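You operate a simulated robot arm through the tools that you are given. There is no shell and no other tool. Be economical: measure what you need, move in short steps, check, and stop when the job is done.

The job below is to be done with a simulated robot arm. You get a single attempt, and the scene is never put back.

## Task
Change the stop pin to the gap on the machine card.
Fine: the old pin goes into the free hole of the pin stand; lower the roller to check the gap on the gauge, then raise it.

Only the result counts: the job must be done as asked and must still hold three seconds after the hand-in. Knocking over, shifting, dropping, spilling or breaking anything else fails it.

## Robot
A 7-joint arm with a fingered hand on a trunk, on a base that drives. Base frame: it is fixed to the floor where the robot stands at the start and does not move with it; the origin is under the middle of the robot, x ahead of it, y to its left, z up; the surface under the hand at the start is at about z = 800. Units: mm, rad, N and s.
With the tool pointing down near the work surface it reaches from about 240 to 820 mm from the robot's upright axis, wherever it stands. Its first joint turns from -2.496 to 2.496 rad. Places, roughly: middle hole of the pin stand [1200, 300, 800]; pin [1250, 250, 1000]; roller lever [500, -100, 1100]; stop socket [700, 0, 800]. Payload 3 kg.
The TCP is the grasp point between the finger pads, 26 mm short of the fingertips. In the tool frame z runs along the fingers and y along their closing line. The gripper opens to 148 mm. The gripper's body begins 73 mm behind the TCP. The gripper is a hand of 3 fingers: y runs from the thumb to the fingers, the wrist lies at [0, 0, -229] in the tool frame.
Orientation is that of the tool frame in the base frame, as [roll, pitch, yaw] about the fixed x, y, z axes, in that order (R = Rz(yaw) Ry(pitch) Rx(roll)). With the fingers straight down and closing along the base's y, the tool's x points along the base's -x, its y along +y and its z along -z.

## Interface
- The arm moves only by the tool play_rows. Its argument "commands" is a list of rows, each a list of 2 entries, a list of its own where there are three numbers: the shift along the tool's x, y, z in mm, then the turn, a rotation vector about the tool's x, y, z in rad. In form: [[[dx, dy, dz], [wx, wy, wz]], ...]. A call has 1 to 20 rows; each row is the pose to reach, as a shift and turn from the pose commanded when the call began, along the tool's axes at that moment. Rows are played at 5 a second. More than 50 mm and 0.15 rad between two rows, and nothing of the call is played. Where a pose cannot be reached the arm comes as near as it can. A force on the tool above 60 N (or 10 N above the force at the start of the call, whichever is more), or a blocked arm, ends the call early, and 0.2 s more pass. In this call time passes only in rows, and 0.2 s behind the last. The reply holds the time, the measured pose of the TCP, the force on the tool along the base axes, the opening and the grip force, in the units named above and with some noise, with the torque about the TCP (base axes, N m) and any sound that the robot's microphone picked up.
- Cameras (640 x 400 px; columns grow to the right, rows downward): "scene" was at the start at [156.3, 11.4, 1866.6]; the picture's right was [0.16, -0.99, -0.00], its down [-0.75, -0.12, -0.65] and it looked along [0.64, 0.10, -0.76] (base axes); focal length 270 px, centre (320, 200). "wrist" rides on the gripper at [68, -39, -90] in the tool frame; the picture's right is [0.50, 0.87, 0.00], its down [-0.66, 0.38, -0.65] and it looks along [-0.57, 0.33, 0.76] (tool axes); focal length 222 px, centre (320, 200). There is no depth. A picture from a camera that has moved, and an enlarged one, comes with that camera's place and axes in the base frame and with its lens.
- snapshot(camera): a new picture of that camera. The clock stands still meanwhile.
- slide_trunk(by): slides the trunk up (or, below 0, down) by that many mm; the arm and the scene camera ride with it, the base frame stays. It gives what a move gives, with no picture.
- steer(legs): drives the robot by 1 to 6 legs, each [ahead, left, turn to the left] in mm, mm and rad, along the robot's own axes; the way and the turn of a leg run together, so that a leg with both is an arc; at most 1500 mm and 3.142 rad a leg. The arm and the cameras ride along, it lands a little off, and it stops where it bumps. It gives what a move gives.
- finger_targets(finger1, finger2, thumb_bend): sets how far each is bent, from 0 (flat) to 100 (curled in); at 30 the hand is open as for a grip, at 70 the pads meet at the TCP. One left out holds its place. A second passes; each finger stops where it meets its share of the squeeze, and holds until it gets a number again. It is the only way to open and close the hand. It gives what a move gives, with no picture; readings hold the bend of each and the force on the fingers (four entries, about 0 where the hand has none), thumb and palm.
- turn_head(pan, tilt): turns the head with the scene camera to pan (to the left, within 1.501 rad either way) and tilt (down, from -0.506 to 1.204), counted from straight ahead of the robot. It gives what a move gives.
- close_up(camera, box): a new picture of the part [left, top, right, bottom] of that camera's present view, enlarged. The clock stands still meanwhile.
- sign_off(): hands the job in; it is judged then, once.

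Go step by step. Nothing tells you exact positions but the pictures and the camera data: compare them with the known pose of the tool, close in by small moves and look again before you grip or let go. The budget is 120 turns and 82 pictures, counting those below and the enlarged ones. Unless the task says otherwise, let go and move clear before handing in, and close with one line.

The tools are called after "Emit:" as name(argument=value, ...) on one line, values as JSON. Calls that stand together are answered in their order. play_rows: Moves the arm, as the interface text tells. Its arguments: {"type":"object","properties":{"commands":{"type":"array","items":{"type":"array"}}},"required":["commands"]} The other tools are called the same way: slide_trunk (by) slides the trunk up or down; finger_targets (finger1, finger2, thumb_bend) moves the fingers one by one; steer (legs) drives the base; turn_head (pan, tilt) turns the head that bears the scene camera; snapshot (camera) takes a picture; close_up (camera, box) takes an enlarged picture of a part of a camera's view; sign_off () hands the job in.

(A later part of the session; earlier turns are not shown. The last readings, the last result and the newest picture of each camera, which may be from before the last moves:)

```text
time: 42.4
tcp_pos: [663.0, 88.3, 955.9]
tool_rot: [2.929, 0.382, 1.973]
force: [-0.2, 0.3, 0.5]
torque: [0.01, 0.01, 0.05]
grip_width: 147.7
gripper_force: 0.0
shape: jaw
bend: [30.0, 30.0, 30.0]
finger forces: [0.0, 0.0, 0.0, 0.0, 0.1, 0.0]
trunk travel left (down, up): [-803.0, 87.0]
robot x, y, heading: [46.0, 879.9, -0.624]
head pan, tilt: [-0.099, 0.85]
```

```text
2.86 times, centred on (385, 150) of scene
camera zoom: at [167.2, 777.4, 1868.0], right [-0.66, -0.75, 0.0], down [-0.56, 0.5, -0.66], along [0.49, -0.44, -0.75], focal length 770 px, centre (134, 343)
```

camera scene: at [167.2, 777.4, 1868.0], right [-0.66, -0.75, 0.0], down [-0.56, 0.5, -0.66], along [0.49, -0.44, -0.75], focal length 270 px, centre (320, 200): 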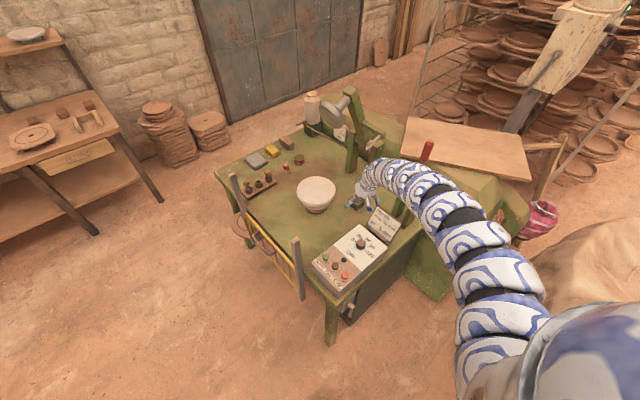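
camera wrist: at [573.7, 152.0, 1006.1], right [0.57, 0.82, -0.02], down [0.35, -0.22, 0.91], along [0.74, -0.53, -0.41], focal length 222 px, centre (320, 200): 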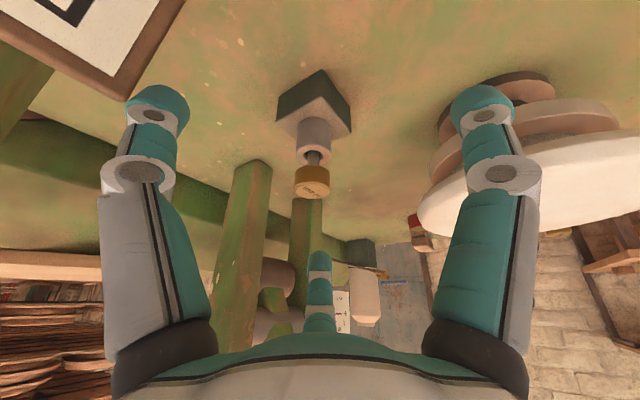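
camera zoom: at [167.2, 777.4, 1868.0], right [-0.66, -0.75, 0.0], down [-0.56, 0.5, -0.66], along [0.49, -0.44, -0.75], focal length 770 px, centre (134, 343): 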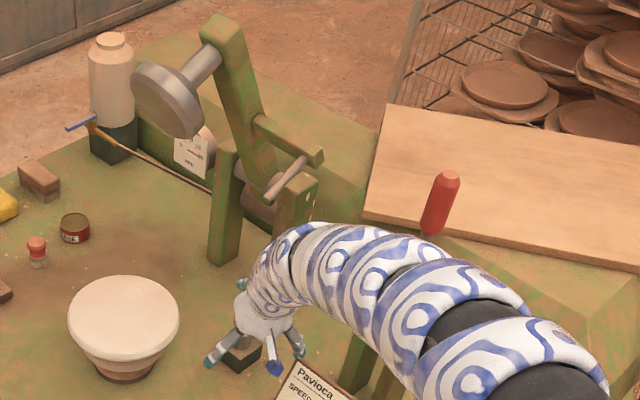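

Clearance to the rod is ample. I approach the cap about 65% and look.

Emit:
play_rows(commands=[[[-10, 4.5, 15], [0, 0, 0]], [[-20, 9, 30], [0, 0, 0]], [[-31, 14, 50], [0, 0, 0]]])

Emit:
snapshot(camera="wrist")

```text
time: 43.2
tcp_pos: [682.9, 71.8, 941.6]
tool_rot: [2.926, 0.379, 1.973]
force: [0.0, -0.1, -0.6]
torque: [0.04, -0.03, 0.05]
grip_width: 148.1
gripper_force: 0.2
shape: jaw
bend: [30.0, 30.0, 30.0]
finger forces: [0.0, 0.1, 0.0, 0.0, 0.0, 0.0]
out of reach, approached as far as the arm can: row 2, 3
trunk travel left (down, up): [-803.0, 87.0]
robot x, y, heading: [43.4, 876.5, -0.622]
head pan, tilt: [-0.099, 0.85]
```

```text
48 pictures are left
camera wrist: at [594.2, 134.6, 990.8], right [0.57, 0.82, -0.01], down [0.35, -0.22, 0.91], along [0.74, -0.53, -0.41], focal length 222 px, centre (320, 200)
```

wrist: 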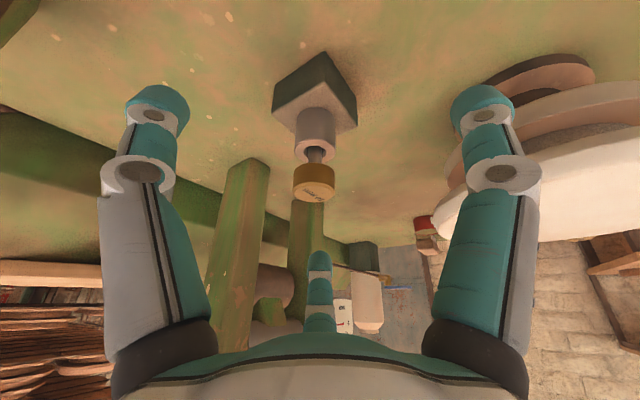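

The arm is at its outer reach; I back off a little and drive the base 60 mm closer.

Emit:
play_rows(commands=[[[15, -7, -25], [0, 0, 0]], [[31, -14, -50], [0, 0, 0]]])

Emit:
steer(legs=[[60, 0, 0]])

Emit:
play_rows(commands=[[[0, 0, 0], [0, 0, 0]]])

```text
time: 43.8
tcp_pos: [647.3, 106.8, 974.7]
tool_rot: [2.922, 0.388, 1.973]
force: [12.4, 1.3, 10.8]
torque: [-0.28, 0.39, 0.36]
grip_width: 147.5
gripper_force: 0.0
shape: jaw
bend: [30.0, 30.0, 34.0]
finger forces: [0.0, 0.0, 0.0, 0.0, 14.2, 0.1]
trunk travel left (down, up): [-803.0, 87.0]
robot x, y, heading: [47.2, 879.5, -0.623]
head pan, tilt: [-0.099, 0.85]
```

```text
time: 44.8
tcp_pos: [693.3, 69.9, 970.6]
tool_rot: [2.929, 0.381, 1.97]
force: [0.2, -0.1, -0.5]
torque: [0.02, -0.01, -0.01]
grip_width: 147.8
gripper_force: 0.0
shape: jaw
bend: [30.0, 30.0, 30.0]
finger forces: [0.1, 0.0, 0.1, 0.0, 0.0, 0.0]
trunk travel left (down, up): [-803.0, 87.0]
robot x, y, heading: [92.7, 844.5, -0.63]
head pan, tilt: [-0.099, 0.85]
```

```text
time: 45.1
tcp_pos: [693.1, 68.7, 971.0]
tool_rot: [2.928, 0.382, 1.969]
force: [0.4, 0.0, 1.0]
torque: [0.0, 0.03, -0.03]
grip_width: 148.0
gripper_force: 0.1
shape: jaw
bend: [30.0, 30.0, 30.0]
finger forces: [0.0, 0.0, 0.0, 0.0, 0.0, 0.0]
trunk travel left (down, up): [-803.0, 87.0]
robot x, y, heading: [90.0, 839.8, -0.624]
head pan, tilt: [-0.099, 0.85]
```

The thumb brushed something on the way back (14 N) — probably the card. I check whether it shifted.

Emit:
close_up(camera="scene", box=[300, 160, 440, 300])

Emit:
snapshot(camera="wrist")

```text
2.86 times, centred on (370, 230) of scene
camera zoom: at [216.3, 742.8, 1868.0], right [-0.66, -0.75, 0.0], down [-0.56, 0.5, -0.66], along [0.49, -0.44, -0.75], focal length 770 px, centre (177, 114)
```

zoom: 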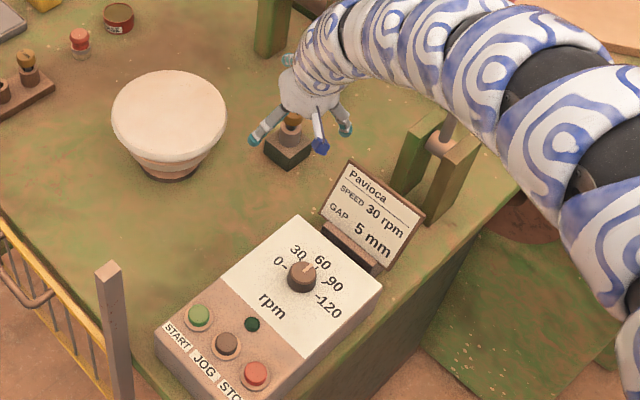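

```text
46 pictures are left
camera wrist: at [603.8, 133.2, 1020.2], right [0.57, 0.82, -0.02], down [0.35, -0.22, 0.91], along [0.74, -0.53, -0.41], focal length 222 px, centre (320, 200)
```

wrist: 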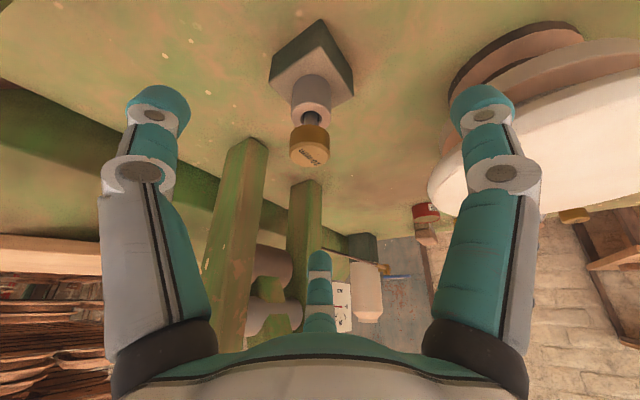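

The card is where it was. The pin is now nearly straight along the tool axis; I advance 55 mm and check.

Emit:
play_rows(commands=[[[-4, 0, 18], [0, 0, 0]], [[-8, 0, 36], [0, 0, 0]], [[-12, 0, 56], [0, 0, 0]]])

Emit:
snapshot(camera="wrist")

```text
time: 46.0
tcp_pos: [714.1, 44.9, 923.5]
tool_rot: [2.93, 0.382, 1.969]
force: [-0.1, -0.2, 0.3]
torque: [-0.01, -0.02, 0.0]
grip_width: 148.0
gripper_force: 0.0
shape: jaw
bend: [30.0, 30.0, 30.0]
finger forces: [0.0, 0.0, 0.0, 0.1, 0.1, 0.1]
trunk travel left (down, up): [-803.0, 87.0]
robot x, y, heading: [94.2, 844.8, -0.632]
head pan, tilt: [-0.099, 0.85]
```

```text
45 pictures are left
camera wrist: at [625.6, 108.2, 973.4], right [0.57, 0.82, -0.02], down [0.35, -0.22, 0.91], along [0.74, -0.53, -0.41], focal length 222 px, centre (320, 200)
```

wrist: 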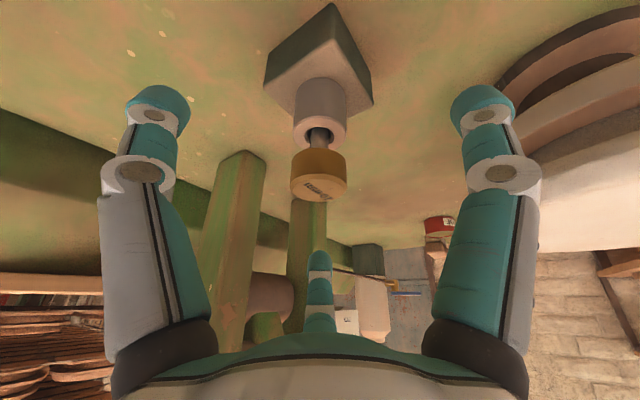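

Well aligned. I advance the last 22 mm and close the three fingers gently together.

Emit:
play_rows(commands=[[[-1, 0, 11], [0, 0, 0]], [[-1.5, 0, 22], [0, 0, 0]]])

Emit:
finger_targets(finger1=50, finger2=50, thumb_bend=50)

Emit:
snapshot(camera="wrist")

```text
time: 46.5
tcp_pos: [718.7, 43.8, 914.1]
tool_rot: [2.927, 0.38, 1.971]
force: [0.5, -0.5, -0.2]
torque: [-0.02, 0.01, 0.0]
grip_width: 148.3
gripper_force: 0.2
shape: jaw
bend: [30.0, 30.0, 30.0]
finger forces: [0.1, 0.0, 0.0, 0.0, 0.0, 0.0]
out of reach, approached as far as the arm can: row 2
trunk travel left (down, up): [-803.0, 87.0]
robot x, y, heading: [91.1, 843.1, -0.63]
head pan, tilt: [-0.099, 0.85]
```

```text
time: 47.5
tcp_pos: [718.8, 44.0, 914.1]
tool_rot: [2.929, 0.379, 1.97]
force: [-1.4, -0.5, -0.2]
torque: [0.03, -0.05, 0.01]
grip_width: 62.4
gripper_force: 0.0
shape: fingers
bend: [50.0, 50.0, 50.0]
finger forces: [0.0, 0.0, 0.0, 0.1, 0.0, 0.1]
trunk travel left (down, up): [-803.0, 87.0]
robot x, y, heading: [93.6, 845.7, -0.623]
head pan, tilt: [-0.099, 0.85]
```

```text
44 pictures are left
camera wrist: at [630.4, 106.8, 963.4], right [0.57, 0.82, -0.02], down [0.35, -0.22, 0.91], along [0.74, -0.53, -0.41], focal length 222 px, centre (320, 200)
```

wrist: 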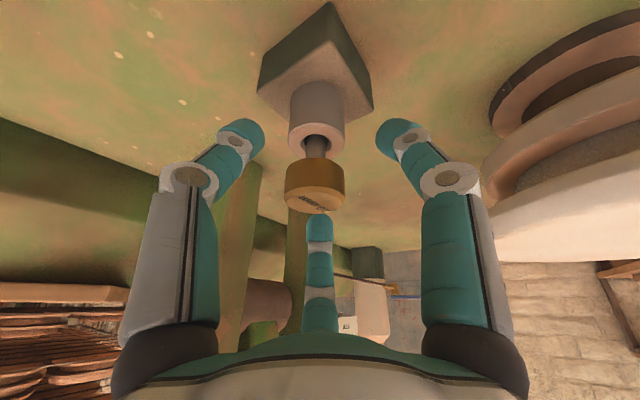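

Slightly out of reach again. I reopen, retract 30 mm, and drive 40 mm closer for margin.

Emit:
finger_targets(finger1=30, finger2=30, thumb_bend=30)

Emit:
play_rows(commands=[[[12, -6, -6], [0, 0, 0]], [[24, -12.5, -12.5], [0, 0, 0]]])

Emit:
steer(legs=[[38, 0, 0]])

Emit:
snapshot(camera="wrist")

```text
time: 48.5
tcp_pos: [719.8, 43.6, 914.1]
tool_rot: [2.929, 0.379, 1.972]
force: [-0.3, 0.4, 0.5]
torque: [-0.02, 0.0, 0.01]
grip_width: 126.5
gripper_force: 0.1
shape: fingers
bend: [30.0, 30.0, 30.0]
finger forces: [0.1, 0.0, 0.0, 0.0, 0.0, 0.0]
trunk travel left (down, up): [-803.0, 87.0]
robot x, y, heading: [88.5, 842.0, -0.627]
head pan, tilt: [-0.099, 0.85]
```

```text
time: 49.1
tcp_pos: [696.4, 62.8, 916.5]
tool_rot: [2.928, 0.383, 1.97]
force: [0.8, -0.2, 0.6]
torque: [-0.01, 0.02, 0.02]
grip_width: 126.5
gripper_force: 0.0
shape: fingers
bend: [30.0, 30.0, 30.0]
finger forces: [0.0, 0.1, 0.0, 0.0, 0.0, 0.0]
trunk travel left (down, up): [-803.0, 87.0]
robot x, y, heading: [95.1, 843.2, -0.628]
head pan, tilt: [-0.099, 0.85]
```

```text
time: 50.0
tcp_pos: [727.3, 38.6, 912.7]
tool_rot: [2.928, 0.378, 1.973]
force: [1.0, 1.0, -0.4]
torque: [0.0, 0.0, 0.01]
grip_width: 126.8
gripper_force: 0.1
shape: fingers
bend: [30.0, 30.0, 30.0]
finger forces: [0.0, 0.0, 0.0, 0.0, 0.0, 0.0]
trunk travel left (down, up): [-803.0, 87.0]
robot x, y, heading: [121.8, 817.7, -0.626]
head pan, tilt: [-0.099, 0.85]
```

```text
43 pictures are left
camera wrist: at [638.1, 102.2, 963.1], right [0.57, 0.82, -0.02], down [0.35, -0.22, 0.91], along [0.74, -0.53, -0.41], focal length 222 px, centre (320, 200)
```

wrist: 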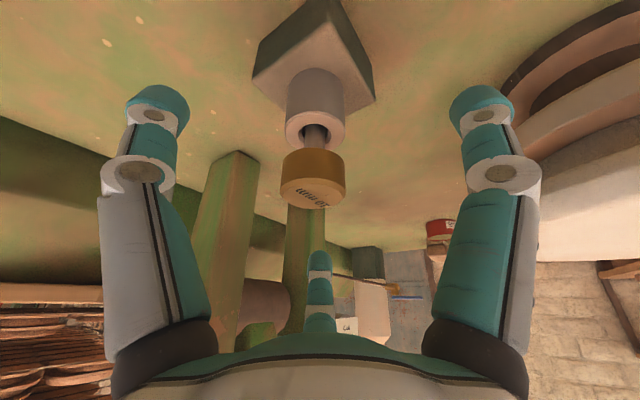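

Offset to the cap is about (3, -6, 12) in the tool frame. I make that small correction and close.

Emit:
play_rows(commands=[[[3, -6.5, 8], [0, 0, 0]]])

Emit:
finger_targets(finger1=52, finger2=52, thumb_bend=52)

Emit:
snapshot(camera="wrist")

```text
time: 50.4
tcp_pos: [720.9, 35.6, 904.7]
tool_rot: [2.93, 0.381, 1.971]
force: [0.2, -0.1, 0.2]
torque: [0.01, 0.0, 0.01]
grip_width: 126.9
gripper_force: 0.0
shape: fingers
bend: [30.0, 30.0, 30.0]
finger forces: [0.1, 0.0, 0.1, 0.0, 0.0, 0.0]
trunk travel left (down, up): [-803.0, 87.0]
robot x, y, heading: [126.7, 819.1, -0.62]
head pan, tilt: [-0.099, 0.85]
```

```text
time: 51.4
tcp_pos: [720.2, 37.1, 906.1]
tool_rot: [2.927, 0.38, 1.971]
force: [0.4, 0.3, 0.1]
torque: [0.01, 0.05, -0.03]
grip_width: 55.8
gripper_force: 0.0
shape: fingers
bend: [52.0, 52.0, 52.0]
finger forces: [0.1, 0.0, 0.1, 0.1, 0.0, 0.0]
trunk travel left (down, up): [-803.0, 87.0]
robot x, y, heading: [123.6, 816.7, -0.621]
head pan, tilt: [-0.099, 0.85]
```

```text
42 pictures are left
camera wrist: at [631.8, 100.4, 955.9], right [0.57, 0.82, -0.02], down [0.35, -0.22, 0.91], along [0.74, -0.53, -0.41], focal length 222 px, centre (320, 200)
```

wrist: 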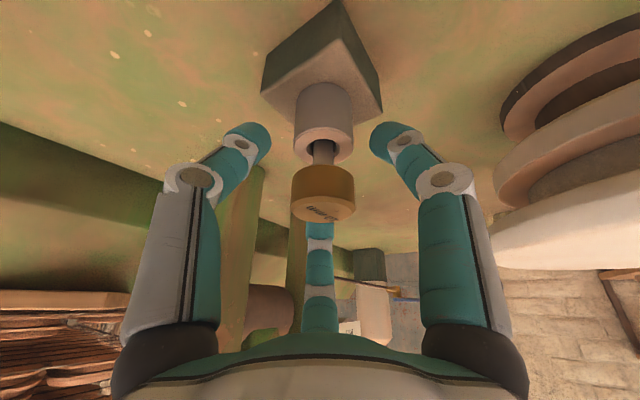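

Centred between the fingers. I nudge 4 mm deeper and close to grip.

Emit:
play_rows(commands=[[[2, 0, 4], [0, 0, 0]]])

Emit:
finger_targets(finger1=70, finger2=70, thumb_bend=70)

Emit:
snapshot(camera="wrist")

```text
time: 51.8
tcp_pos: [721.6, 38.3, 900.8]
tool_rot: [2.929, 0.382, 1.971]
force: [0.2, -0.4, 0.0]
torque: [0.0, -0.03, 0.03]
grip_width: 56.2
gripper_force: 0.1
shape: fingers
bend: [52.0, 52.0, 52.0]
finger forces: [0.0, 0.0, 0.0, 0.0, 0.0, 0.0]
trunk travel left (down, up): [-803.0, 87.0]
robot x, y, heading: [118.7, 823.2, -0.628]
head pan, tilt: [-0.099, 0.85]
```

```text
time: 52.8
tcp_pos: [720.9, 36.1, 901.0]
tool_rot: [2.93, 0.38, 1.97]
force: [-7.5, -0.7, -4.7]
torque: [0.04, 0.18, -0.12]
grip_width: 29.6
gripper_force: 8.9
shape: fingers
bend: [61.0, 70.0, 62.0]
finger forces: [6.2, 0.0, 0.0, 0.0, 13.0, 0.1]
trunk travel left (down, up): [-803.0, 87.0]
robot x, y, heading: [118.2, 818.6, -0.621]
head pan, tilt: [-0.099, 0.85]
```

```text
41 pictures are left
camera wrist: at [632.5, 100.3, 950.7], right [0.57, 0.82, -0.01], down [0.35, -0.22, 0.91], along [0.74, -0.53, -0.41], focal length 222 px, centre (320, 200)
```

wrist: 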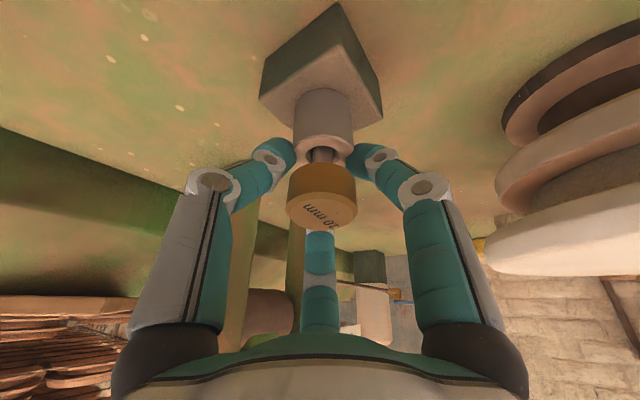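

Thumb and finger 1 hold; finger 2 reads no contact. I take a closer look.

Emit:
close_up(camera="wrist", box=[240, 120, 400, 260])

```text
2.86 times, centred on (320, 190) of wrist
camera zoom: at [632.5, 100.3, 950.7], right [0.57, 0.82, -0.01], down [0.35, -0.22, 0.91], along [0.74, -0.53, -0.41], focal length 635 px, centre (320, 229)
```

zoom: 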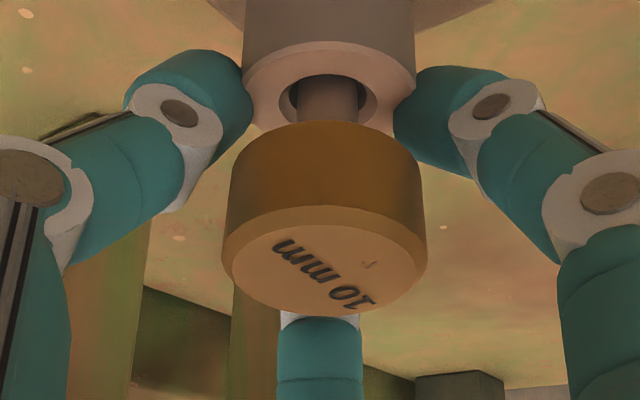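

The fingertips are around the collar, below the cap: too deep. I reopen slightly, rise ~15 mm vertically, and close again in steps.

Emit:
finger_targets(finger1=50, finger2=50, thumb_bend=50)

Emit:
play_rows(commands=[[[-5.6, 2.9, -13.6], [0, 0, 0]]])

Emit:
finger_targets(finger1=58, finger2=58, thumb_bend=58)

Emit:
close_up(camera="wrist", box=[240, 120, 400, 260])

```text
time: 53.8
tcp_pos: [722.1, 37.5, 900.6]
tool_rot: [2.927, 0.38, 1.97]
force: [0.6, 0.5, 0.4]
torque: [-0.01, 0.02, 0.03]
grip_width: 61.6
gripper_force: 0.1
shape: fingers
bend: [50.0, 50.0, 50.0]
finger forces: [0.1, 0.1, 0.0, 0.1, 0.0, 0.1]
trunk travel left (down, up): [-803.0, 87.0]
robot x, y, heading: [124.8, 818.5, -0.624]
head pan, tilt: [-0.099, 0.85]
```

```text
time: 54.2
tcp_pos: [720.5, 39.7, 916.5]
tool_rot: [2.929, 0.379, 1.97]
force: [0.4, 0.0, -0.6]
torque: [-0.04, 0.02, -0.03]
grip_width: 61.6
gripper_force: 0.1
shape: fingers
bend: [50.0, 50.0, 50.0]
finger forces: [0.0, 0.1, 0.1, 0.0, 0.0, 0.1]
trunk travel left (down, up): [-803.0, 87.0]
robot x, y, heading: [121.2, 821.8, -0.624]
head pan, tilt: [-0.099, 0.85]
```

```text
time: 55.2
tcp_pos: [721.4, 38.2, 915.6]
tool_rot: [2.928, 0.381, 1.97]
force: [-1.2, 1.0, 0.3]
torque: [0.0, 0.01, -0.01]
grip_width: 40.0
gripper_force: 0.0
shape: fingers
bend: [57.0, 57.0, 57.0]
finger forces: [0.0, 0.1, 0.0, 0.0, 0.0, 0.0]
trunk travel left (down, up): [-803.0, 87.0]
robot x, y, heading: [122.8, 819.6, -0.628]
head pan, tilt: [-0.099, 0.85]
```

```text
2.86 times, centred on (320, 190) of wrist
camera zoom: at [632.8, 101.5, 965.2], right [0.57, 0.82, -0.02], down [0.35, -0.22, 0.91], along [0.74, -0.53, -0.41], focal length 635 px, centre (320, 229)
```

zoom: 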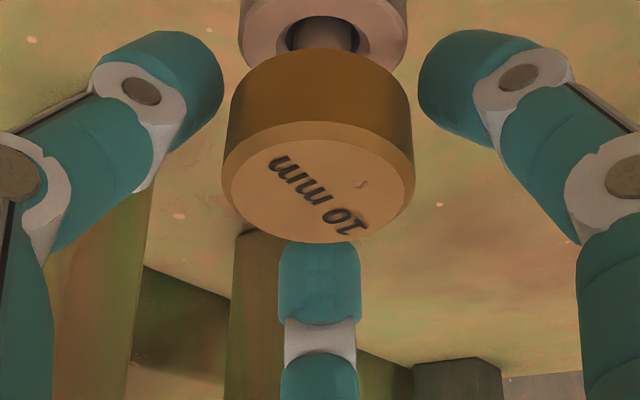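

Now the tips straddle the cap; with the tilt I need about 6 mm lower so the far finger also overlaps the cap. Then close to grip.

Emit:
play_rows(commands=[[[2.6, -1.2, 5.9], [0, 0, 0]]])

Emit:
finger_targets(finger1=70, finger2=70, thumb_bend=70)

Emit:
close_up(camera="wrist", box=[240, 120, 400, 260])

```text
time: 55.6
tcp_pos: [722.6, 38.2, 909.7]
tool_rot: [2.93, 0.382, 1.972]
force: [-0.7, 0.2, -1.0]
torque: [0.0, -0.01, -0.04]
grip_width: 39.6
gripper_force: 0.1
shape: fingers
bend: [57.0, 57.0, 57.0]
finger forces: [0.1, 0.0, 0.0, 0.0, 0.0, 0.1]
trunk travel left (down, up): [-803.0, 87.0]
robot x, y, heading: [124.3, 815.7, -0.627]
head pan, tilt: [-0.099, 0.85]
```

```text
time: 56.6
tcp_pos: [721.8, 38.5, 909.5]
tool_rot: [2.928, 0.38, 1.97]
force: [-0.1, -1.5, -0.2]
torque: [-0.02, 0.02, 0.0]
grip_width: 16.8
gripper_force: 6.5
shape: fingers
bend: [63.0, 69.0, 67.0]
finger forces: [6.4, 0.8, 0.0, 0.0, 6.4, 0.0]
trunk travel left (down, up): [-803.0, 87.0]
robot x, y, heading: [125.6, 820.3, -0.623]
head pan, tilt: [-0.099, 0.85]
```

```text
2.86 times, centred on (320, 190) of wrist
camera zoom: at [633.1, 102.3, 958.9], right [0.57, 0.82, -0.02], down [0.35, -0.22, 0.91], along [0.74, -0.53, -0.41], focal length 635 px, centre (320, 229)
```

zoom: 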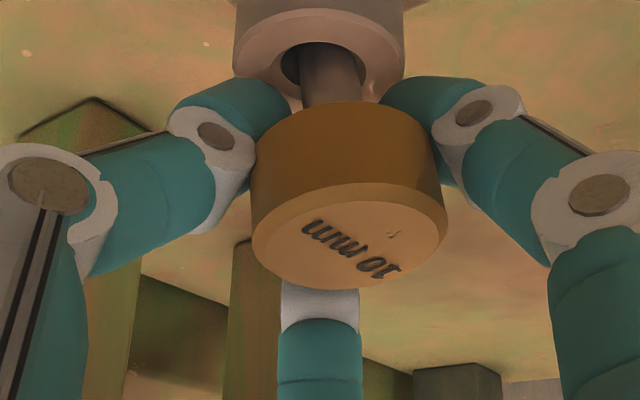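

The tips closed under the cap around the shaft. Before deciding on grip posture, I look at the actual wrist-to-rod clearance.

Emit:
close_up(camera="scene", box=[300, 90, 440, 210])

```text
3.33 times, centred on (370, 150) of scene
camera zoom: at [246.3, 720.9, 1868.1], right [-0.66, -0.75, 0.0], down [-0.56, 0.5, -0.66], along [0.49, -0.44, -0.75], focal length 898 px, centre (153, 367)
```

zoom: 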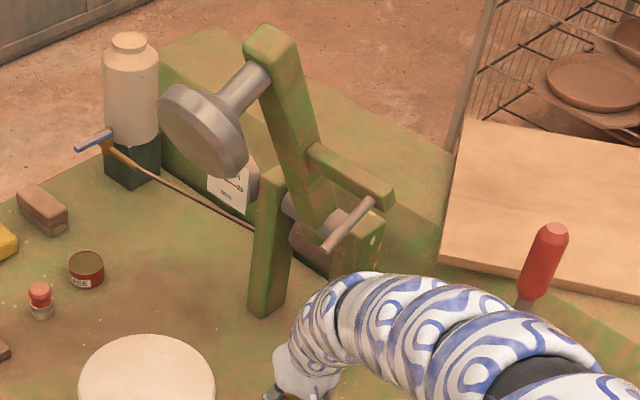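

Clearance needs this lean, so I fine-tune the height: reopen a bit, rise 7 mm, and close again so the near tips bear on the cap's lower side and the far tip on its upper side.

Emit:
finger_targets(finger1=54, finger2=54, thumb_bend=54)

Emit:
play_rows(commands=[[[-2, 1, -6.5], [0, 0, 0]]])

Emit:
finger_targets(finger1=70, finger2=70, thumb_bend=70)

Emit:
close_up(camera="wrist", box=[240, 120, 400, 260])

```text
time: 57.6
tcp_pos: [721.8, 40.6, 909.1]
tool_rot: [2.926, 0.382, 1.971]
force: [0.6, 0.2, -1.4]
torque: [0.0, 0.03, 0.03]
grip_width: 48.3
gripper_force: 0.1
shape: fingers
bend: [54.0, 54.0, 54.0]
finger forces: [0.0, 0.1, 0.1, 0.0, 0.1, 0.0]
trunk travel left (down, up): [-803.0, 87.0]
robot x, y, heading: [124.1, 818.8, -0.624]
head pan, tilt: [-0.099, 0.85]
```

```text
time: 58.0
tcp_pos: [722.0, 38.8, 916.9]
tool_rot: [2.927, 0.382, 1.969]
force: [-0.3, -0.2, 0.8]
torque: [-0.02, 0.01, 0.02]
grip_width: 48.7
gripper_force: 0.0
shape: fingers
bend: [54.0, 54.0, 54.0]
finger forces: [0.0, 0.0, 0.1, 0.0, 0.0, 0.1]
trunk travel left (down, up): [-803.0, 87.0]
robot x, y, heading: [120.4, 819.4, -0.624]
head pan, tilt: [-0.099, 0.85]
```

```text
time: 59.0
tcp_pos: [721.5, 39.0, 917.0]
tool_rot: [2.928, 0.38, 1.97]
force: [-0.7, -1.8, 1.0]
torque: [-0.03, 0.04, 0.02]
grip_width: 24.0
gripper_force: 9.4
shape: fingers
bend: [61.0, 68.0, 65.0]
finger forces: [8.5, 1.3, 0.0, 0.0, 9.3, 0.0]
trunk travel left (down, up): [-803.0, 87.0]
robot x, y, heading: [119.5, 823.2, -0.626]
head pan, tilt: [-0.099, 0.85]
```

```text
2.86 times, centred on (320, 190) of wrist
camera zoom: at [632.1, 102.5, 965.8], right [0.57, 0.82, -0.02], down [0.35, -0.22, 0.91], along [0.74, -0.53, -0.41], focal length 635 px, centre (320, 229)
```

zoom: 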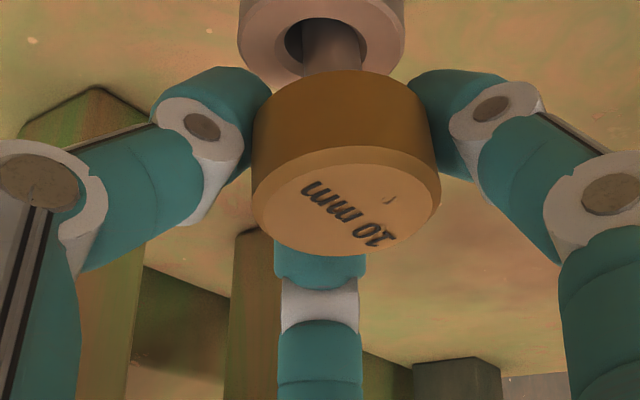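

All three now touch the cap. I centre better (4 mm toward finger 1) and regrip.

Emit:
finger_targets(finger1=56, finger2=56, thumb_bend=56)

Emit:
play_rows(commands=[[[4.5, 1.5, 0.5], [0, 0, 0]]])

Emit:
finger_targets(finger1=75, finger2=75, thumb_bend=75)

Emit:
close_up(camera="wrist", box=[240, 120, 400, 260])

```text
time: 60.0
tcp_pos: [720.3, 38.8, 916.9]
tool_rot: [2.928, 0.38, 1.97]
force: [-0.4, -0.1, -0.2]
torque: [0.0, 0.02, -0.02]
grip_width: 42.0
gripper_force: 0.1
shape: fingers
bend: [56.0, 56.0, 56.0]
finger forces: [0.0, 0.0, 0.0, 0.0, 0.0, 0.0]
trunk travel left (down, up): [-803.0, 87.0]
robot x, y, heading: [121.2, 821.8, -0.624]
head pan, tilt: [-0.099, 0.85]
```

```text
time: 60.4
tcp_pos: [719.8, 43.5, 916.2]
tool_rot: [2.926, 0.382, 1.971]
force: [0.2, -0.1, -0.2]
torque: [-0.02, 0.05, -0.01]
grip_width: 41.8
gripper_force: 0.1
shape: fingers
bend: [56.0, 56.0, 56.0]
finger forces: [0.1, 0.0, 0.1, 0.0, 0.2, 0.1]
trunk travel left (down, up): [-803.0, 87.0]
robot x, y, heading: [121.4, 819.6, -0.627]
head pan, tilt: [-0.099, 0.85]
```

```text
time: 61.4
tcp_pos: [720.5, 42.2, 915.4]
tool_rot: [2.928, 0.38, 1.969]
force: [-0.2, -3.3, -1.6]
torque: [-0.03, 0.01, 0.02]
grip_width: 21.3
gripper_force: 16.2
shape: fingers
bend: [62.0, 65.0, 66.0]
finger forces: [10.0, 8.1, 0.0, 0.0, 13.7, 0.0]
trunk travel left (down, up): [-803.0, 87.0]
robot x, y, heading: [125.1, 819.9, -0.624]
head pan, tilt: [-0.099, 0.85]
```

```text
2.86 times, centred on (320, 190) of wrist
camera zoom: at [632.0, 106.7, 964.6], right [0.57, 0.82, -0.02], down [0.35, -0.22, 0.91], along [0.74, -0.53, -0.41], focal length 635 px, centre (320, 229)
```

zoom: 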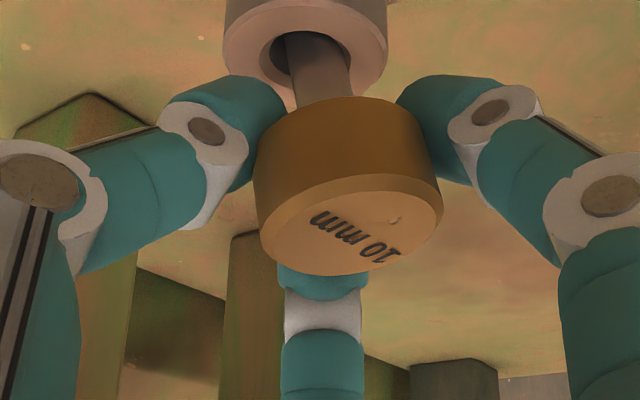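

A solid three-finger grip (10/8/14 N). I lift straight up 30 mm and check.

Emit:
play_rows(commands=[[[-3.7, 2, -9.1], [0, 0, 0]], [[-7.5, 3.9, -18.1], [0, 0, 0]], [[-11.2, 5.9, -27.2], [0, 0, 0]]])

Emit:
snapshot(camera="wrist")

```text
time: 62.2
tcp_pos: [721.0, 41.8, 945.7]
tool_rot: [2.929, 0.383, 1.97]
force: [-0.2, 0.2, -0.9]
torque: [0.01, -0.02, 0.0]
grip_width: 0.0
gripper_force: 3.5
shape: fingers
bend: [67.0, 74.0, 73.0]
finger forces: [4.8, 0.1, 0.0, 0.0, 2.0, 0.1]
trunk travel left (down, up): [-803.0, 87.0]
robot x, y, heading: [124.7, 820.3, -0.622]
head pan, tilt: [-0.099, 0.85]
```

```text
34 pictures are left
camera wrist: at [632.2, 105.1, 995.3], right [0.57, 0.82, -0.02], down [0.35, -0.22, 0.91], along [0.74, -0.53, -0.41], focal length 222 px, centre (320, 200)
```

wrist: 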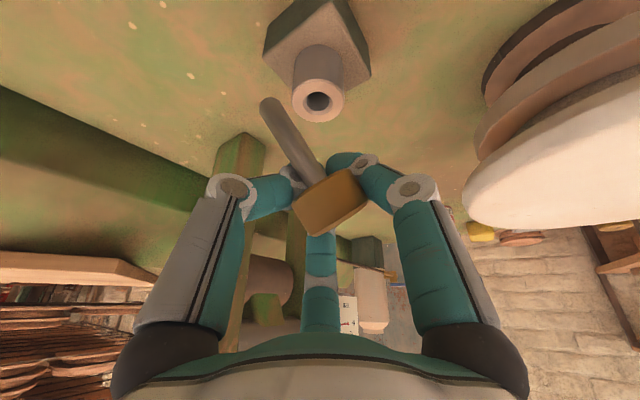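

The pin is out but hangs askew, trapped under the cap by thumb and finger 1. I look closely before doing anything.

Emit:
close_up(camera="wrist", box=[230, 80, 410, 260])

```text
2.22 times, centred on (320, 170) of wrist
camera zoom: at [632.2, 105.1, 995.3], right [0.57, 0.82, -0.02], down [0.35, -0.22, 0.91], along [0.74, -0.53, -0.41], focal length 494 px, centre (320, 267)
```

zoom: 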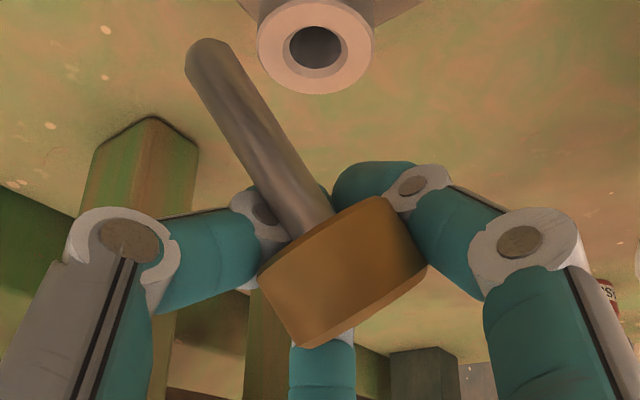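

I check whether it is stable without disturbing it.

Emit:
play_rows(commands=[[[0, 0, 0], [0, 0, 0]]])

Emit:
close_up(camera="wrist", box=[230, 80, 410, 260])

```text
time: 62.6
tcp_pos: [720.9, 41.9, 945.9]
tool_rot: [2.928, 0.381, 1.971]
force: [-0.8, -0.3, -1.3]
torque: [-0.01, -0.07, -0.03]
grip_width: 0.2
gripper_force: 3.8
shape: fingers
bend: [67.0, 74.0, 73.0]
finger forces: [4.8, 0.0, 0.0, 0.0, 1.9, 0.1]
trunk travel left (down, up): [-803.0, 87.0]
robot x, y, heading: [123.3, 823.5, -0.623]
head pan, tilt: [-0.099, 0.85]
```

```text
2.22 times, centred on (320, 170) of wrist
camera zoom: at [632.1, 105.3, 994.7], right [0.57, 0.82, -0.02], down [0.35, -0.22, 0.91], along [0.74, -0.53, -0.41], focal length 494 px, centre (320, 267)
```

zoom: 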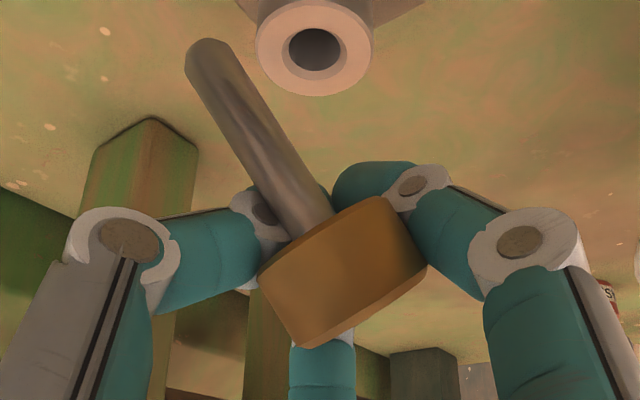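

The pin is stable, though askew: its shaft leans ~40° from vertical. I'll rotate the hand slowly so the shaft becomes vertical, then re-seat it in the socket and regrip better.

Emit:
play_rows(commands=[[[-4, 2, -9], [0, 0, 0]], [[-7.5, 3.9, -18], [-0.03, -0.04, 0.072]], [[-7.5, 3.9, -18], [-0.062, -0.08, 0.145]], [[-7.5, 3.9, -18], [-0.094, -0.121, 0.219]], [[-7.5, 3.9, -18], [-0.126, -0.162, 0.294]], [[-7.5, 3.9, -18], [-0.158, -0.203, 0.369]], [[-7.5, 3.9, -18], [-0.19, -0.245, 0.444]], [[-7.5, 3.9, -18], [-0.222, -0.286, 0.519]], [[-7.5, 3.9, -18], [-0.254, -0.327, 0.594]], [[-7.5, 3.9, -18], [-0.286, -0.369, 0.669]], [[-7.5, 3.9, -18], [-0.318, -0.41, 0.744]], [[-7.5, 3.9, -18], [-0.35, -0.451, 0.818]]])

Emit:
snapshot(camera="wrist")

```text
time: 65.2
tcp_pos: [720.9, 42.9, 965.1]
tool_rot: [2.195, 0.3, 0.984]
force: [0.3, -0.6, -1.3]
torque: [-0.03, 0.0, -0.02]
grip_width: 0.0
gripper_force: 2.9
shape: fingers
bend: [68.0, 74.0, 73.0]
finger forces: [4.4, 0.0, 0.1, 0.1, 2.1, 0.1]
trunk travel left (down, up): [-803.0, 87.0]
robot x, y, heading: [121.4, 821.7, -0.627]
head pan, tilt: [-0.099, 0.85]
```

```text
31 pictures are left
camera wrist: at [680.1, 155.2, 965.0], right [0.8, 0.29, 0.52], down [-0.49, -0.18, 0.85], along [0.34, -0.94, 0.0], focal length 222 px, centre (320, 200)
```

wrist: 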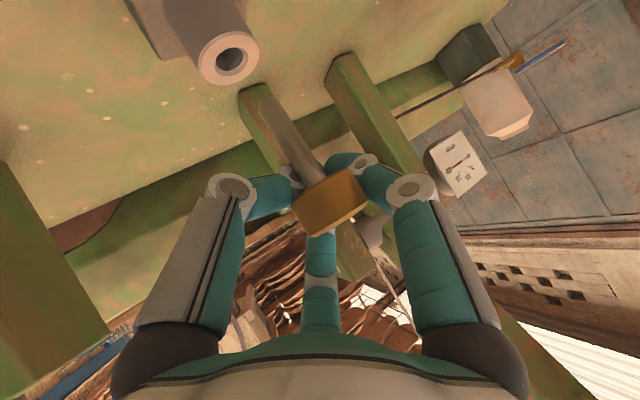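

The pin stays put and is now vertical as seen here. I check with the scene camera whether I can see pin tip and hole from another direction.

Emit:
close_up(camera="scene", box=[300, 140, 400, 220])

Emit:
close_up(camera="wrist", box=[150, 20, 400, 250])

```text
5.00 times, centred on (350, 180) of scene
camera zoom: at [246.5, 721.1, 1868.1], right [-0.66, -0.75, 0.0], down [-0.56, 0.5, -0.66], along [0.49, -0.44, -0.75], focal length 1348 px, centre (170, 300)
```

zoom: 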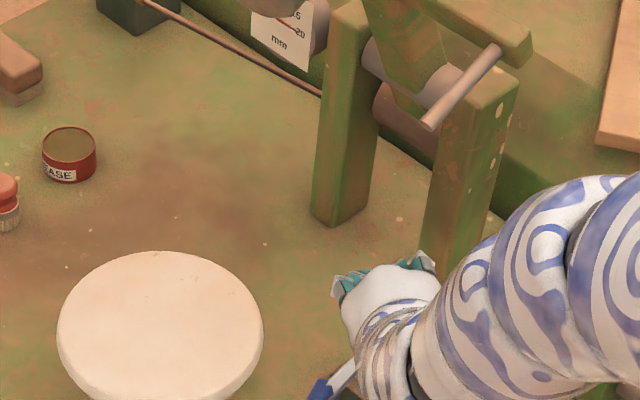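

```text
1.74 times, centred on (275, 135) of wrist
camera zoom: at [680.1, 155.2, 965.0], right [0.8, 0.29, 0.52], down [-0.49, -0.18, 0.85], along [0.34, -0.94, 0.0], focal length 386 px, centre (398, 313)
```

zoom: 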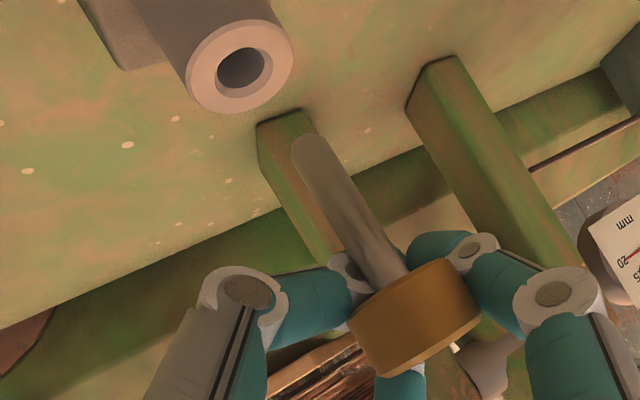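

I zoom further on the pin to judge its lean in depth.

Emit:
close_up(camera="wrist", box=[240, 85, 380, 245])

```text
2.50 times, centred on (310, 165) of wrist
camera zoom: at [680.1, 155.2, 965.0], right [0.8, 0.29, 0.52], down [-0.49, -0.18, 0.85], along [0.34, -0.94, 0.0], focal length 555 px, centre (345, 288)
```

zoom: 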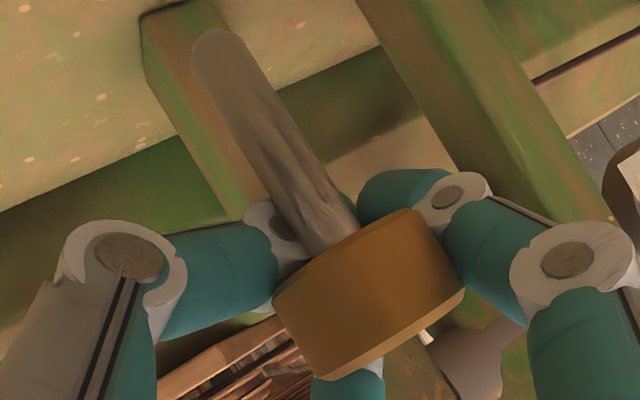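

Tip leans ~7° away; I correct that, shift sideways ~6 mm and descend 12 mm toward the hole.

Emit:
play_rows(commands=[[[-4.6, -3.2, -2], [0.046, 0.032, 0.02]], [[-2.8, -8, 1.5], [0.092, 0.065, 0.041]], [[-1.1, -12.5, 4.7], [0.092, 0.065, 0.041]]])

Emit:
close_up(camera="wrist", box=[190, 30, 380, 240])

```text
time: 66.0
tcp_pos: [716.0, 41.0, 951.7]
tool_rot: [2.292, 0.23, 1.011]
force: [0.1, 0.1, -0.7]
torque: [0.0, -0.01, 0.0]
grip_width: 0.3
gripper_force: 2.9
shape: fingers
bend: [68.0, 74.0, 73.0]
finger forces: [4.4, 0.1, 0.0, 0.1, 2.2, 0.1]
trunk travel left (down, up): [-803.0, 87.0]
robot x, y, heading: [121.4, 821.5, -0.624]
head pan, tilt: [-0.099, 0.85]
```

```text
1.90 times, centred on (285, 135) of wrist
camera zoom: at [675.5, 152.8, 966.8], right [0.82, 0.23, 0.52], down [-0.46, -0.27, 0.85], along [0.34, -0.93, -0.12], focal length 423 px, centre (387, 324)
```

zoom: 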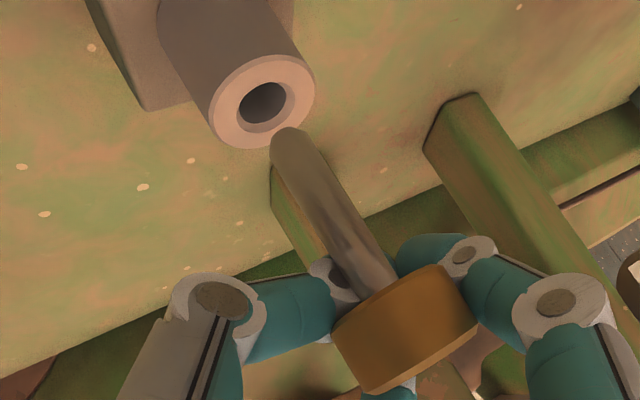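

In this view the tip is in line with the hole; the depth direction is uncertain. I raise 5 mm and swing the hand 0.4 rad about the vertical to view from another side.

Emit:
play_rows(commands=[[[-1.1, 3.7, -3.2], [0, 0, 0]], [[-1.1, 3.7, -3.2], [0.03, -0.097, 0.086]], [[-1.1, 3.7, -3.2], [0.061, -0.195, 0.171]], [[-1.1, 3.7, -3.2], [0.091, -0.292, 0.257]]])

Emit:
close_up(camera="wrist", box=[190, 30, 380, 240])

```text
time: 67.0
tcp_pos: [714.3, 40.6, 958.3]
tool_rot: [2.292, 0.231, 0.607]
force: [-0.1, -0.3, -0.7]
torque: [0.0, 0.0, -0.02]
grip_width: 0.1
gripper_force: 3.0
shape: fingers
bend: [68.0, 74.0, 73.0]
finger forces: [4.4, 0.0, 0.1, 0.0, 2.0, 0.0]
trunk travel left (down, up): [-803.0, 87.0]
robot x, y, heading: [124.1, 821.4, -0.627]
head pan, tilt: [-0.099, 0.85]
```

```text
1.90 times, centred on (285, 135) of wrist
camera zoom: at [722.0, 158.9, 972.2], right [0.85, -0.11, 0.52], down [-0.53, -0.07, 0.85], along [-0.05, -0.99, -0.12], focal length 423 px, centre (387, 324)
```

zoom: 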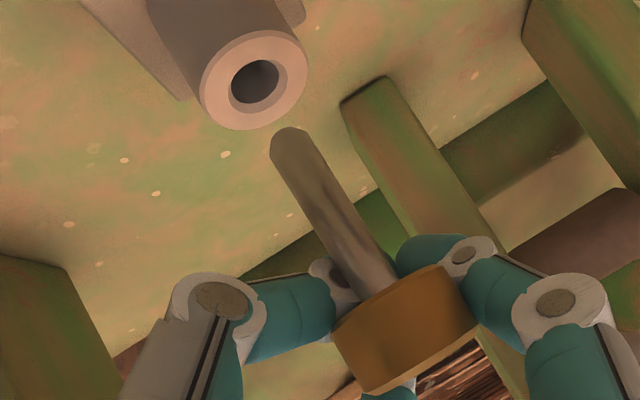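

I zoom on the tip and shaft to measure the shaft's apparent width (true diameter ≈13.4 mm), which gives its depth.

Emit:
close_up(camera="wrist", box=[252, 88, 332, 148])

```text
6.67 times, centred on (292, 118) of wrist
camera zoom: at [722.0, 158.9, 972.2], right [0.85, -0.11, 0.52], down [-0.53, -0.07, 0.85], along [-0.05, -0.99, -0.12], focal length 1481 px, centre (507, 747)
```

zoom: 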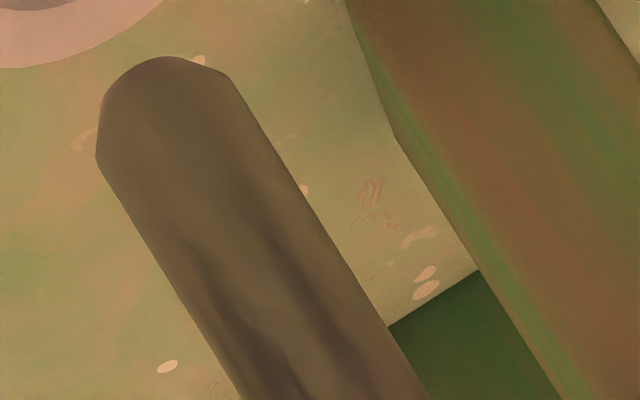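

Tip depth comes out ≈130 mm with ~4° lean: I correct lean, shift ~3 mm at the tip, and descend 18 mm to just over the hole.

Emit:
play_rows(commands=[[[-3.2, 3.5, 5.2], [0.046, 0.032, 0.02]], [[-1, -4, 11.5], [0.046, 0.032, 0.02]], [[0.9, -9.7, 16.8], [0.046, 0.032, 0.02]]])

Emit:
close_up(camera="wrist", box=[220, 50, 360, 190])

```text
time: 67.8
tcp_pos: [716.8, 35.9, 937.4]
tool_rot: [2.341, 0.194, 0.62]
force: [0.5, 0.0, -0.8]
torque: [0.01, 0.02, -0.01]
grip_width: 0.0
gripper_force: 2.9
shape: fingers
bend: [68.0, 74.0, 73.0]
finger forces: [4.2, 0.0, 0.0, 0.1, 2.1, 0.0]
trunk travel left (down, up): [-803.0, 87.0]
robot x, y, heading: [124.8, 822.4, -0.623]
head pan, tilt: [-0.099, 0.85]
```

```text
2.86 times, centred on (290, 120) of wrist
camera zoom: at [722.1, 152.8, 959.1], right [0.85, -0.14, 0.51], down [-0.53, -0.13, 0.84], along [-0.05, -0.98, -0.18], focal length 635 px, centre (406, 429)
```

zoom: 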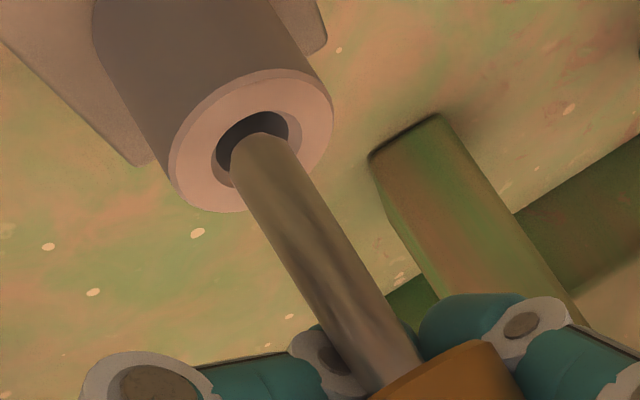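

The tip is at the hole mouth; I shift 2 mm and descend gently 8 mm.

Emit:
play_rows(commands=[[[-1.6, -1, -0.6], [0, 0, 0]], [[-0.8, -3.8, 2.1], [0, 0, 0]], [[-0.1, -6.6, 4.9], [0, 0, 0]]])

Emit:
close_up(camera="wrist", box=[220, 50, 360, 190])

```text
time: 68.6
tcp_pos: [715.1, 35.1, 931.4]
tool_rot: [2.34, 0.194, 0.621]
force: [0.5, 0.2, -1.2]
torque: [-0.02, 0.0, 0.02]
grip_width: 0.2
gripper_force: 1.4
shape: fingers
bend: [68.0, 74.0, 73.0]
finger forces: [1.1, 0.1, 0.1, 0.0, 2.1, 0.1]
trunk travel left (down, up): [-803.0, 87.0]
robot x, y, heading: [124.5, 819.0, -0.625]
head pan, tilt: [-0.099, 0.85]
```

```text
2.86 times, centred on (290, 120) of wrist
camera zoom: at [720.9, 152.3, 952.5], right [0.85, -0.14, 0.51], down [-0.53, -0.12, 0.84], along [-0.05, -0.98, -0.18], focal length 635 px, centre (406, 429)
```

zoom: 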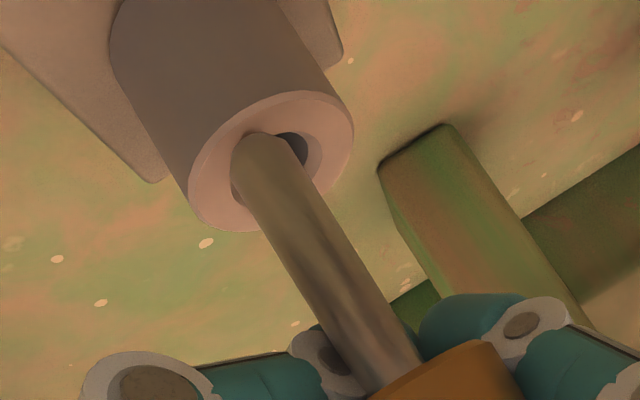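

The tip is resting near the front rim, ~4 mm too near. I lift 3 mm, move 4.5 mm away, and descend again.

Emit:
play_rows(commands=[[[-0.6, 2.1, -2], [0, 0, 0]], [[-3.2, 4.3, 1], [0, 0, 0]], [[-2.2, 0.8, 4.4], [0, 0, 0]], [[-1.3, -2.7, 7.8], [0, 0, 0]]])

Emit:
close_up(camera="wrist", box=[220, 50, 360, 190])

```text
time: 69.6
tcp_pos: [715.6, 29.6, 926.2]
tool_rot: [2.338, 0.192, 0.62]
force: [0.2, -0.9, 2.3]
torque: [0.03, -0.01, -0.02]
grip_width: 0.1
gripper_force: 1.4
shape: fingers
bend: [68.0, 74.0, 73.0]
finger forces: [0.8, 0.0, 0.0, 0.0, 1.2, 0.1]
trunk travel left (down, up): [-803.0, 87.0]
robot x, y, heading: [123.0, 821.3, -0.625]
head pan, tilt: [-0.099, 0.85]
```

```text
2.86 times, centred on (290, 120) of wrist
camera zoom: at [721.3, 145.6, 948.1], right [0.85, -0.14, 0.52], down [-0.53, -0.12, 0.84], along [-0.05, -0.98, -0.18], focal length 635 px, centre (406, 429)
```

zoom: 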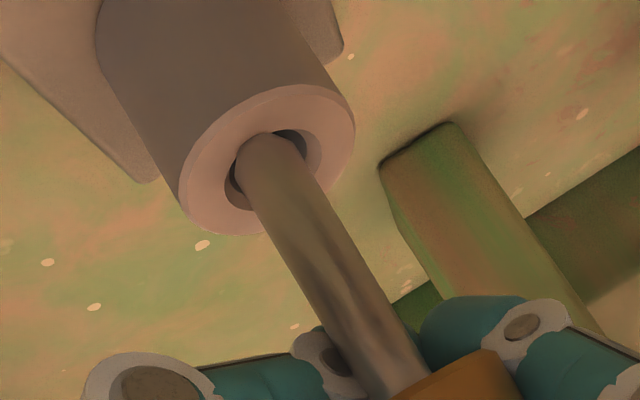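

Still on the near rim. I lift 4 mm, move another 5 mm away, then descend.

Emit:
play_rows(commands=[[[-0.8, 2.8, -2.7], [0, 0, 0]], [[-3.7, 5.2, 0.6], [0, 0, 0]], [[-2.9, 2.4, 3.3], [0, 0, 0]], [[-2.3, 0.3, 5.4], [0, 0, 0]]])

Emit:
close_up(camera="wrist", box=[220, 50, 380, 210])

```text
time: 70.6
tcp_pos: [715.2, 22.8, 921.1]
tool_rot: [2.34, 0.195, 0.621]
force: [-1.1, -0.1, -1.2]
torque: [-0.07, 0.01, -0.02]
grip_width: 0.0
gripper_force: 1.4
shape: fingers
bend: [68.0, 74.0, 73.0]
finger forces: [0.7, 0.0, 0.1, 0.0, 2.1, 0.0]
trunk travel left (down, up): [-803.0, 87.0]
robot x, y, heading: [124.8, 823.6, -0.621]
head pan, tilt: [-0.099, 0.85]
```

```text
2.50 times, centred on (300, 130) of wrist
camera zoom: at [720.8, 141.4, 942.7], right [0.85, -0.14, 0.51], down [-0.53, -0.13, 0.84], along [-0.05, -0.98, -0.18], focal length 555 px, centre (370, 375)
```

zoom: 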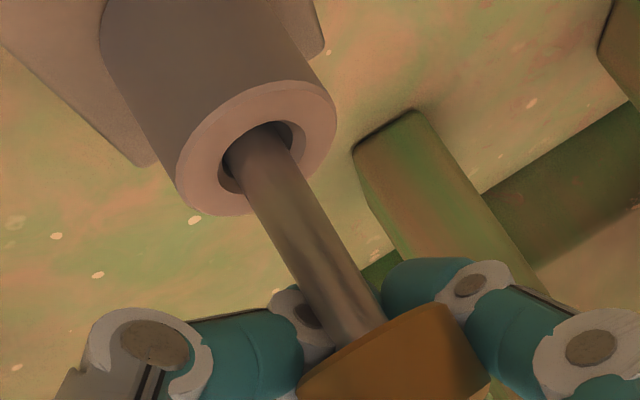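

The tip is now inside the hole, but the pin leans. I pivot the hand about the hole to bring it upright, then descend.

Emit:
play_rows(commands=[[[2.6, -2.2, -3], [-0.063, -0.045, -0.028]], [[5.1, -4.4, -5.9], [-0.127, -0.089, -0.057]], [[7.7, -6.6, -8.9], [-0.19, -0.134, -0.085]], [[8.7, -10.1, -5.5], [-0.19, -0.134, -0.085]], [[9.6, -13.6, -2.1], [-0.19, -0.134, -0.085]]])

Emit:
close_up(camera="wrist", box=[220, 50, 400, 230])

```text
time: 71.8
tcp_pos: [716.2, 36.9, 911.0]
tool_rot: [2.135, 0.343, 0.564]
force: [0.2, -0.2, -1.3]
torque: [-0.07, -0.01, 0.02]
grip_width: 0.0
gripper_force: 1.4
shape: fingers
bend: [68.0, 74.0, 73.0]
finger forces: [0.6, 0.0, 0.0, 0.0, 2.1, 0.0]
trunk travel left (down, up): [-803.0, 87.0]
robot x, y, heading: [120.3, 817.8, -0.628]
head pan, tilt: [-0.099, 0.85]
```

```text
2.22 times, centred on (310, 140) of wrist
camera zoom: at [721.7, 156.5, 903.2], right [0.85, -0.01, 0.52], down [-0.52, 0.09, 0.85], along [-0.05, -1.0, 0.07], focal length 494 px, centre (342, 333)
```

zoom: 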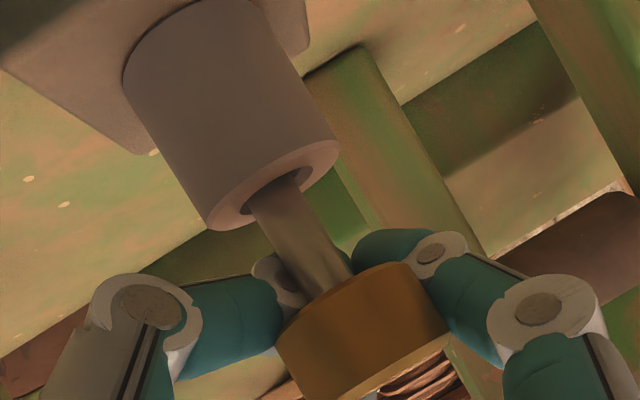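

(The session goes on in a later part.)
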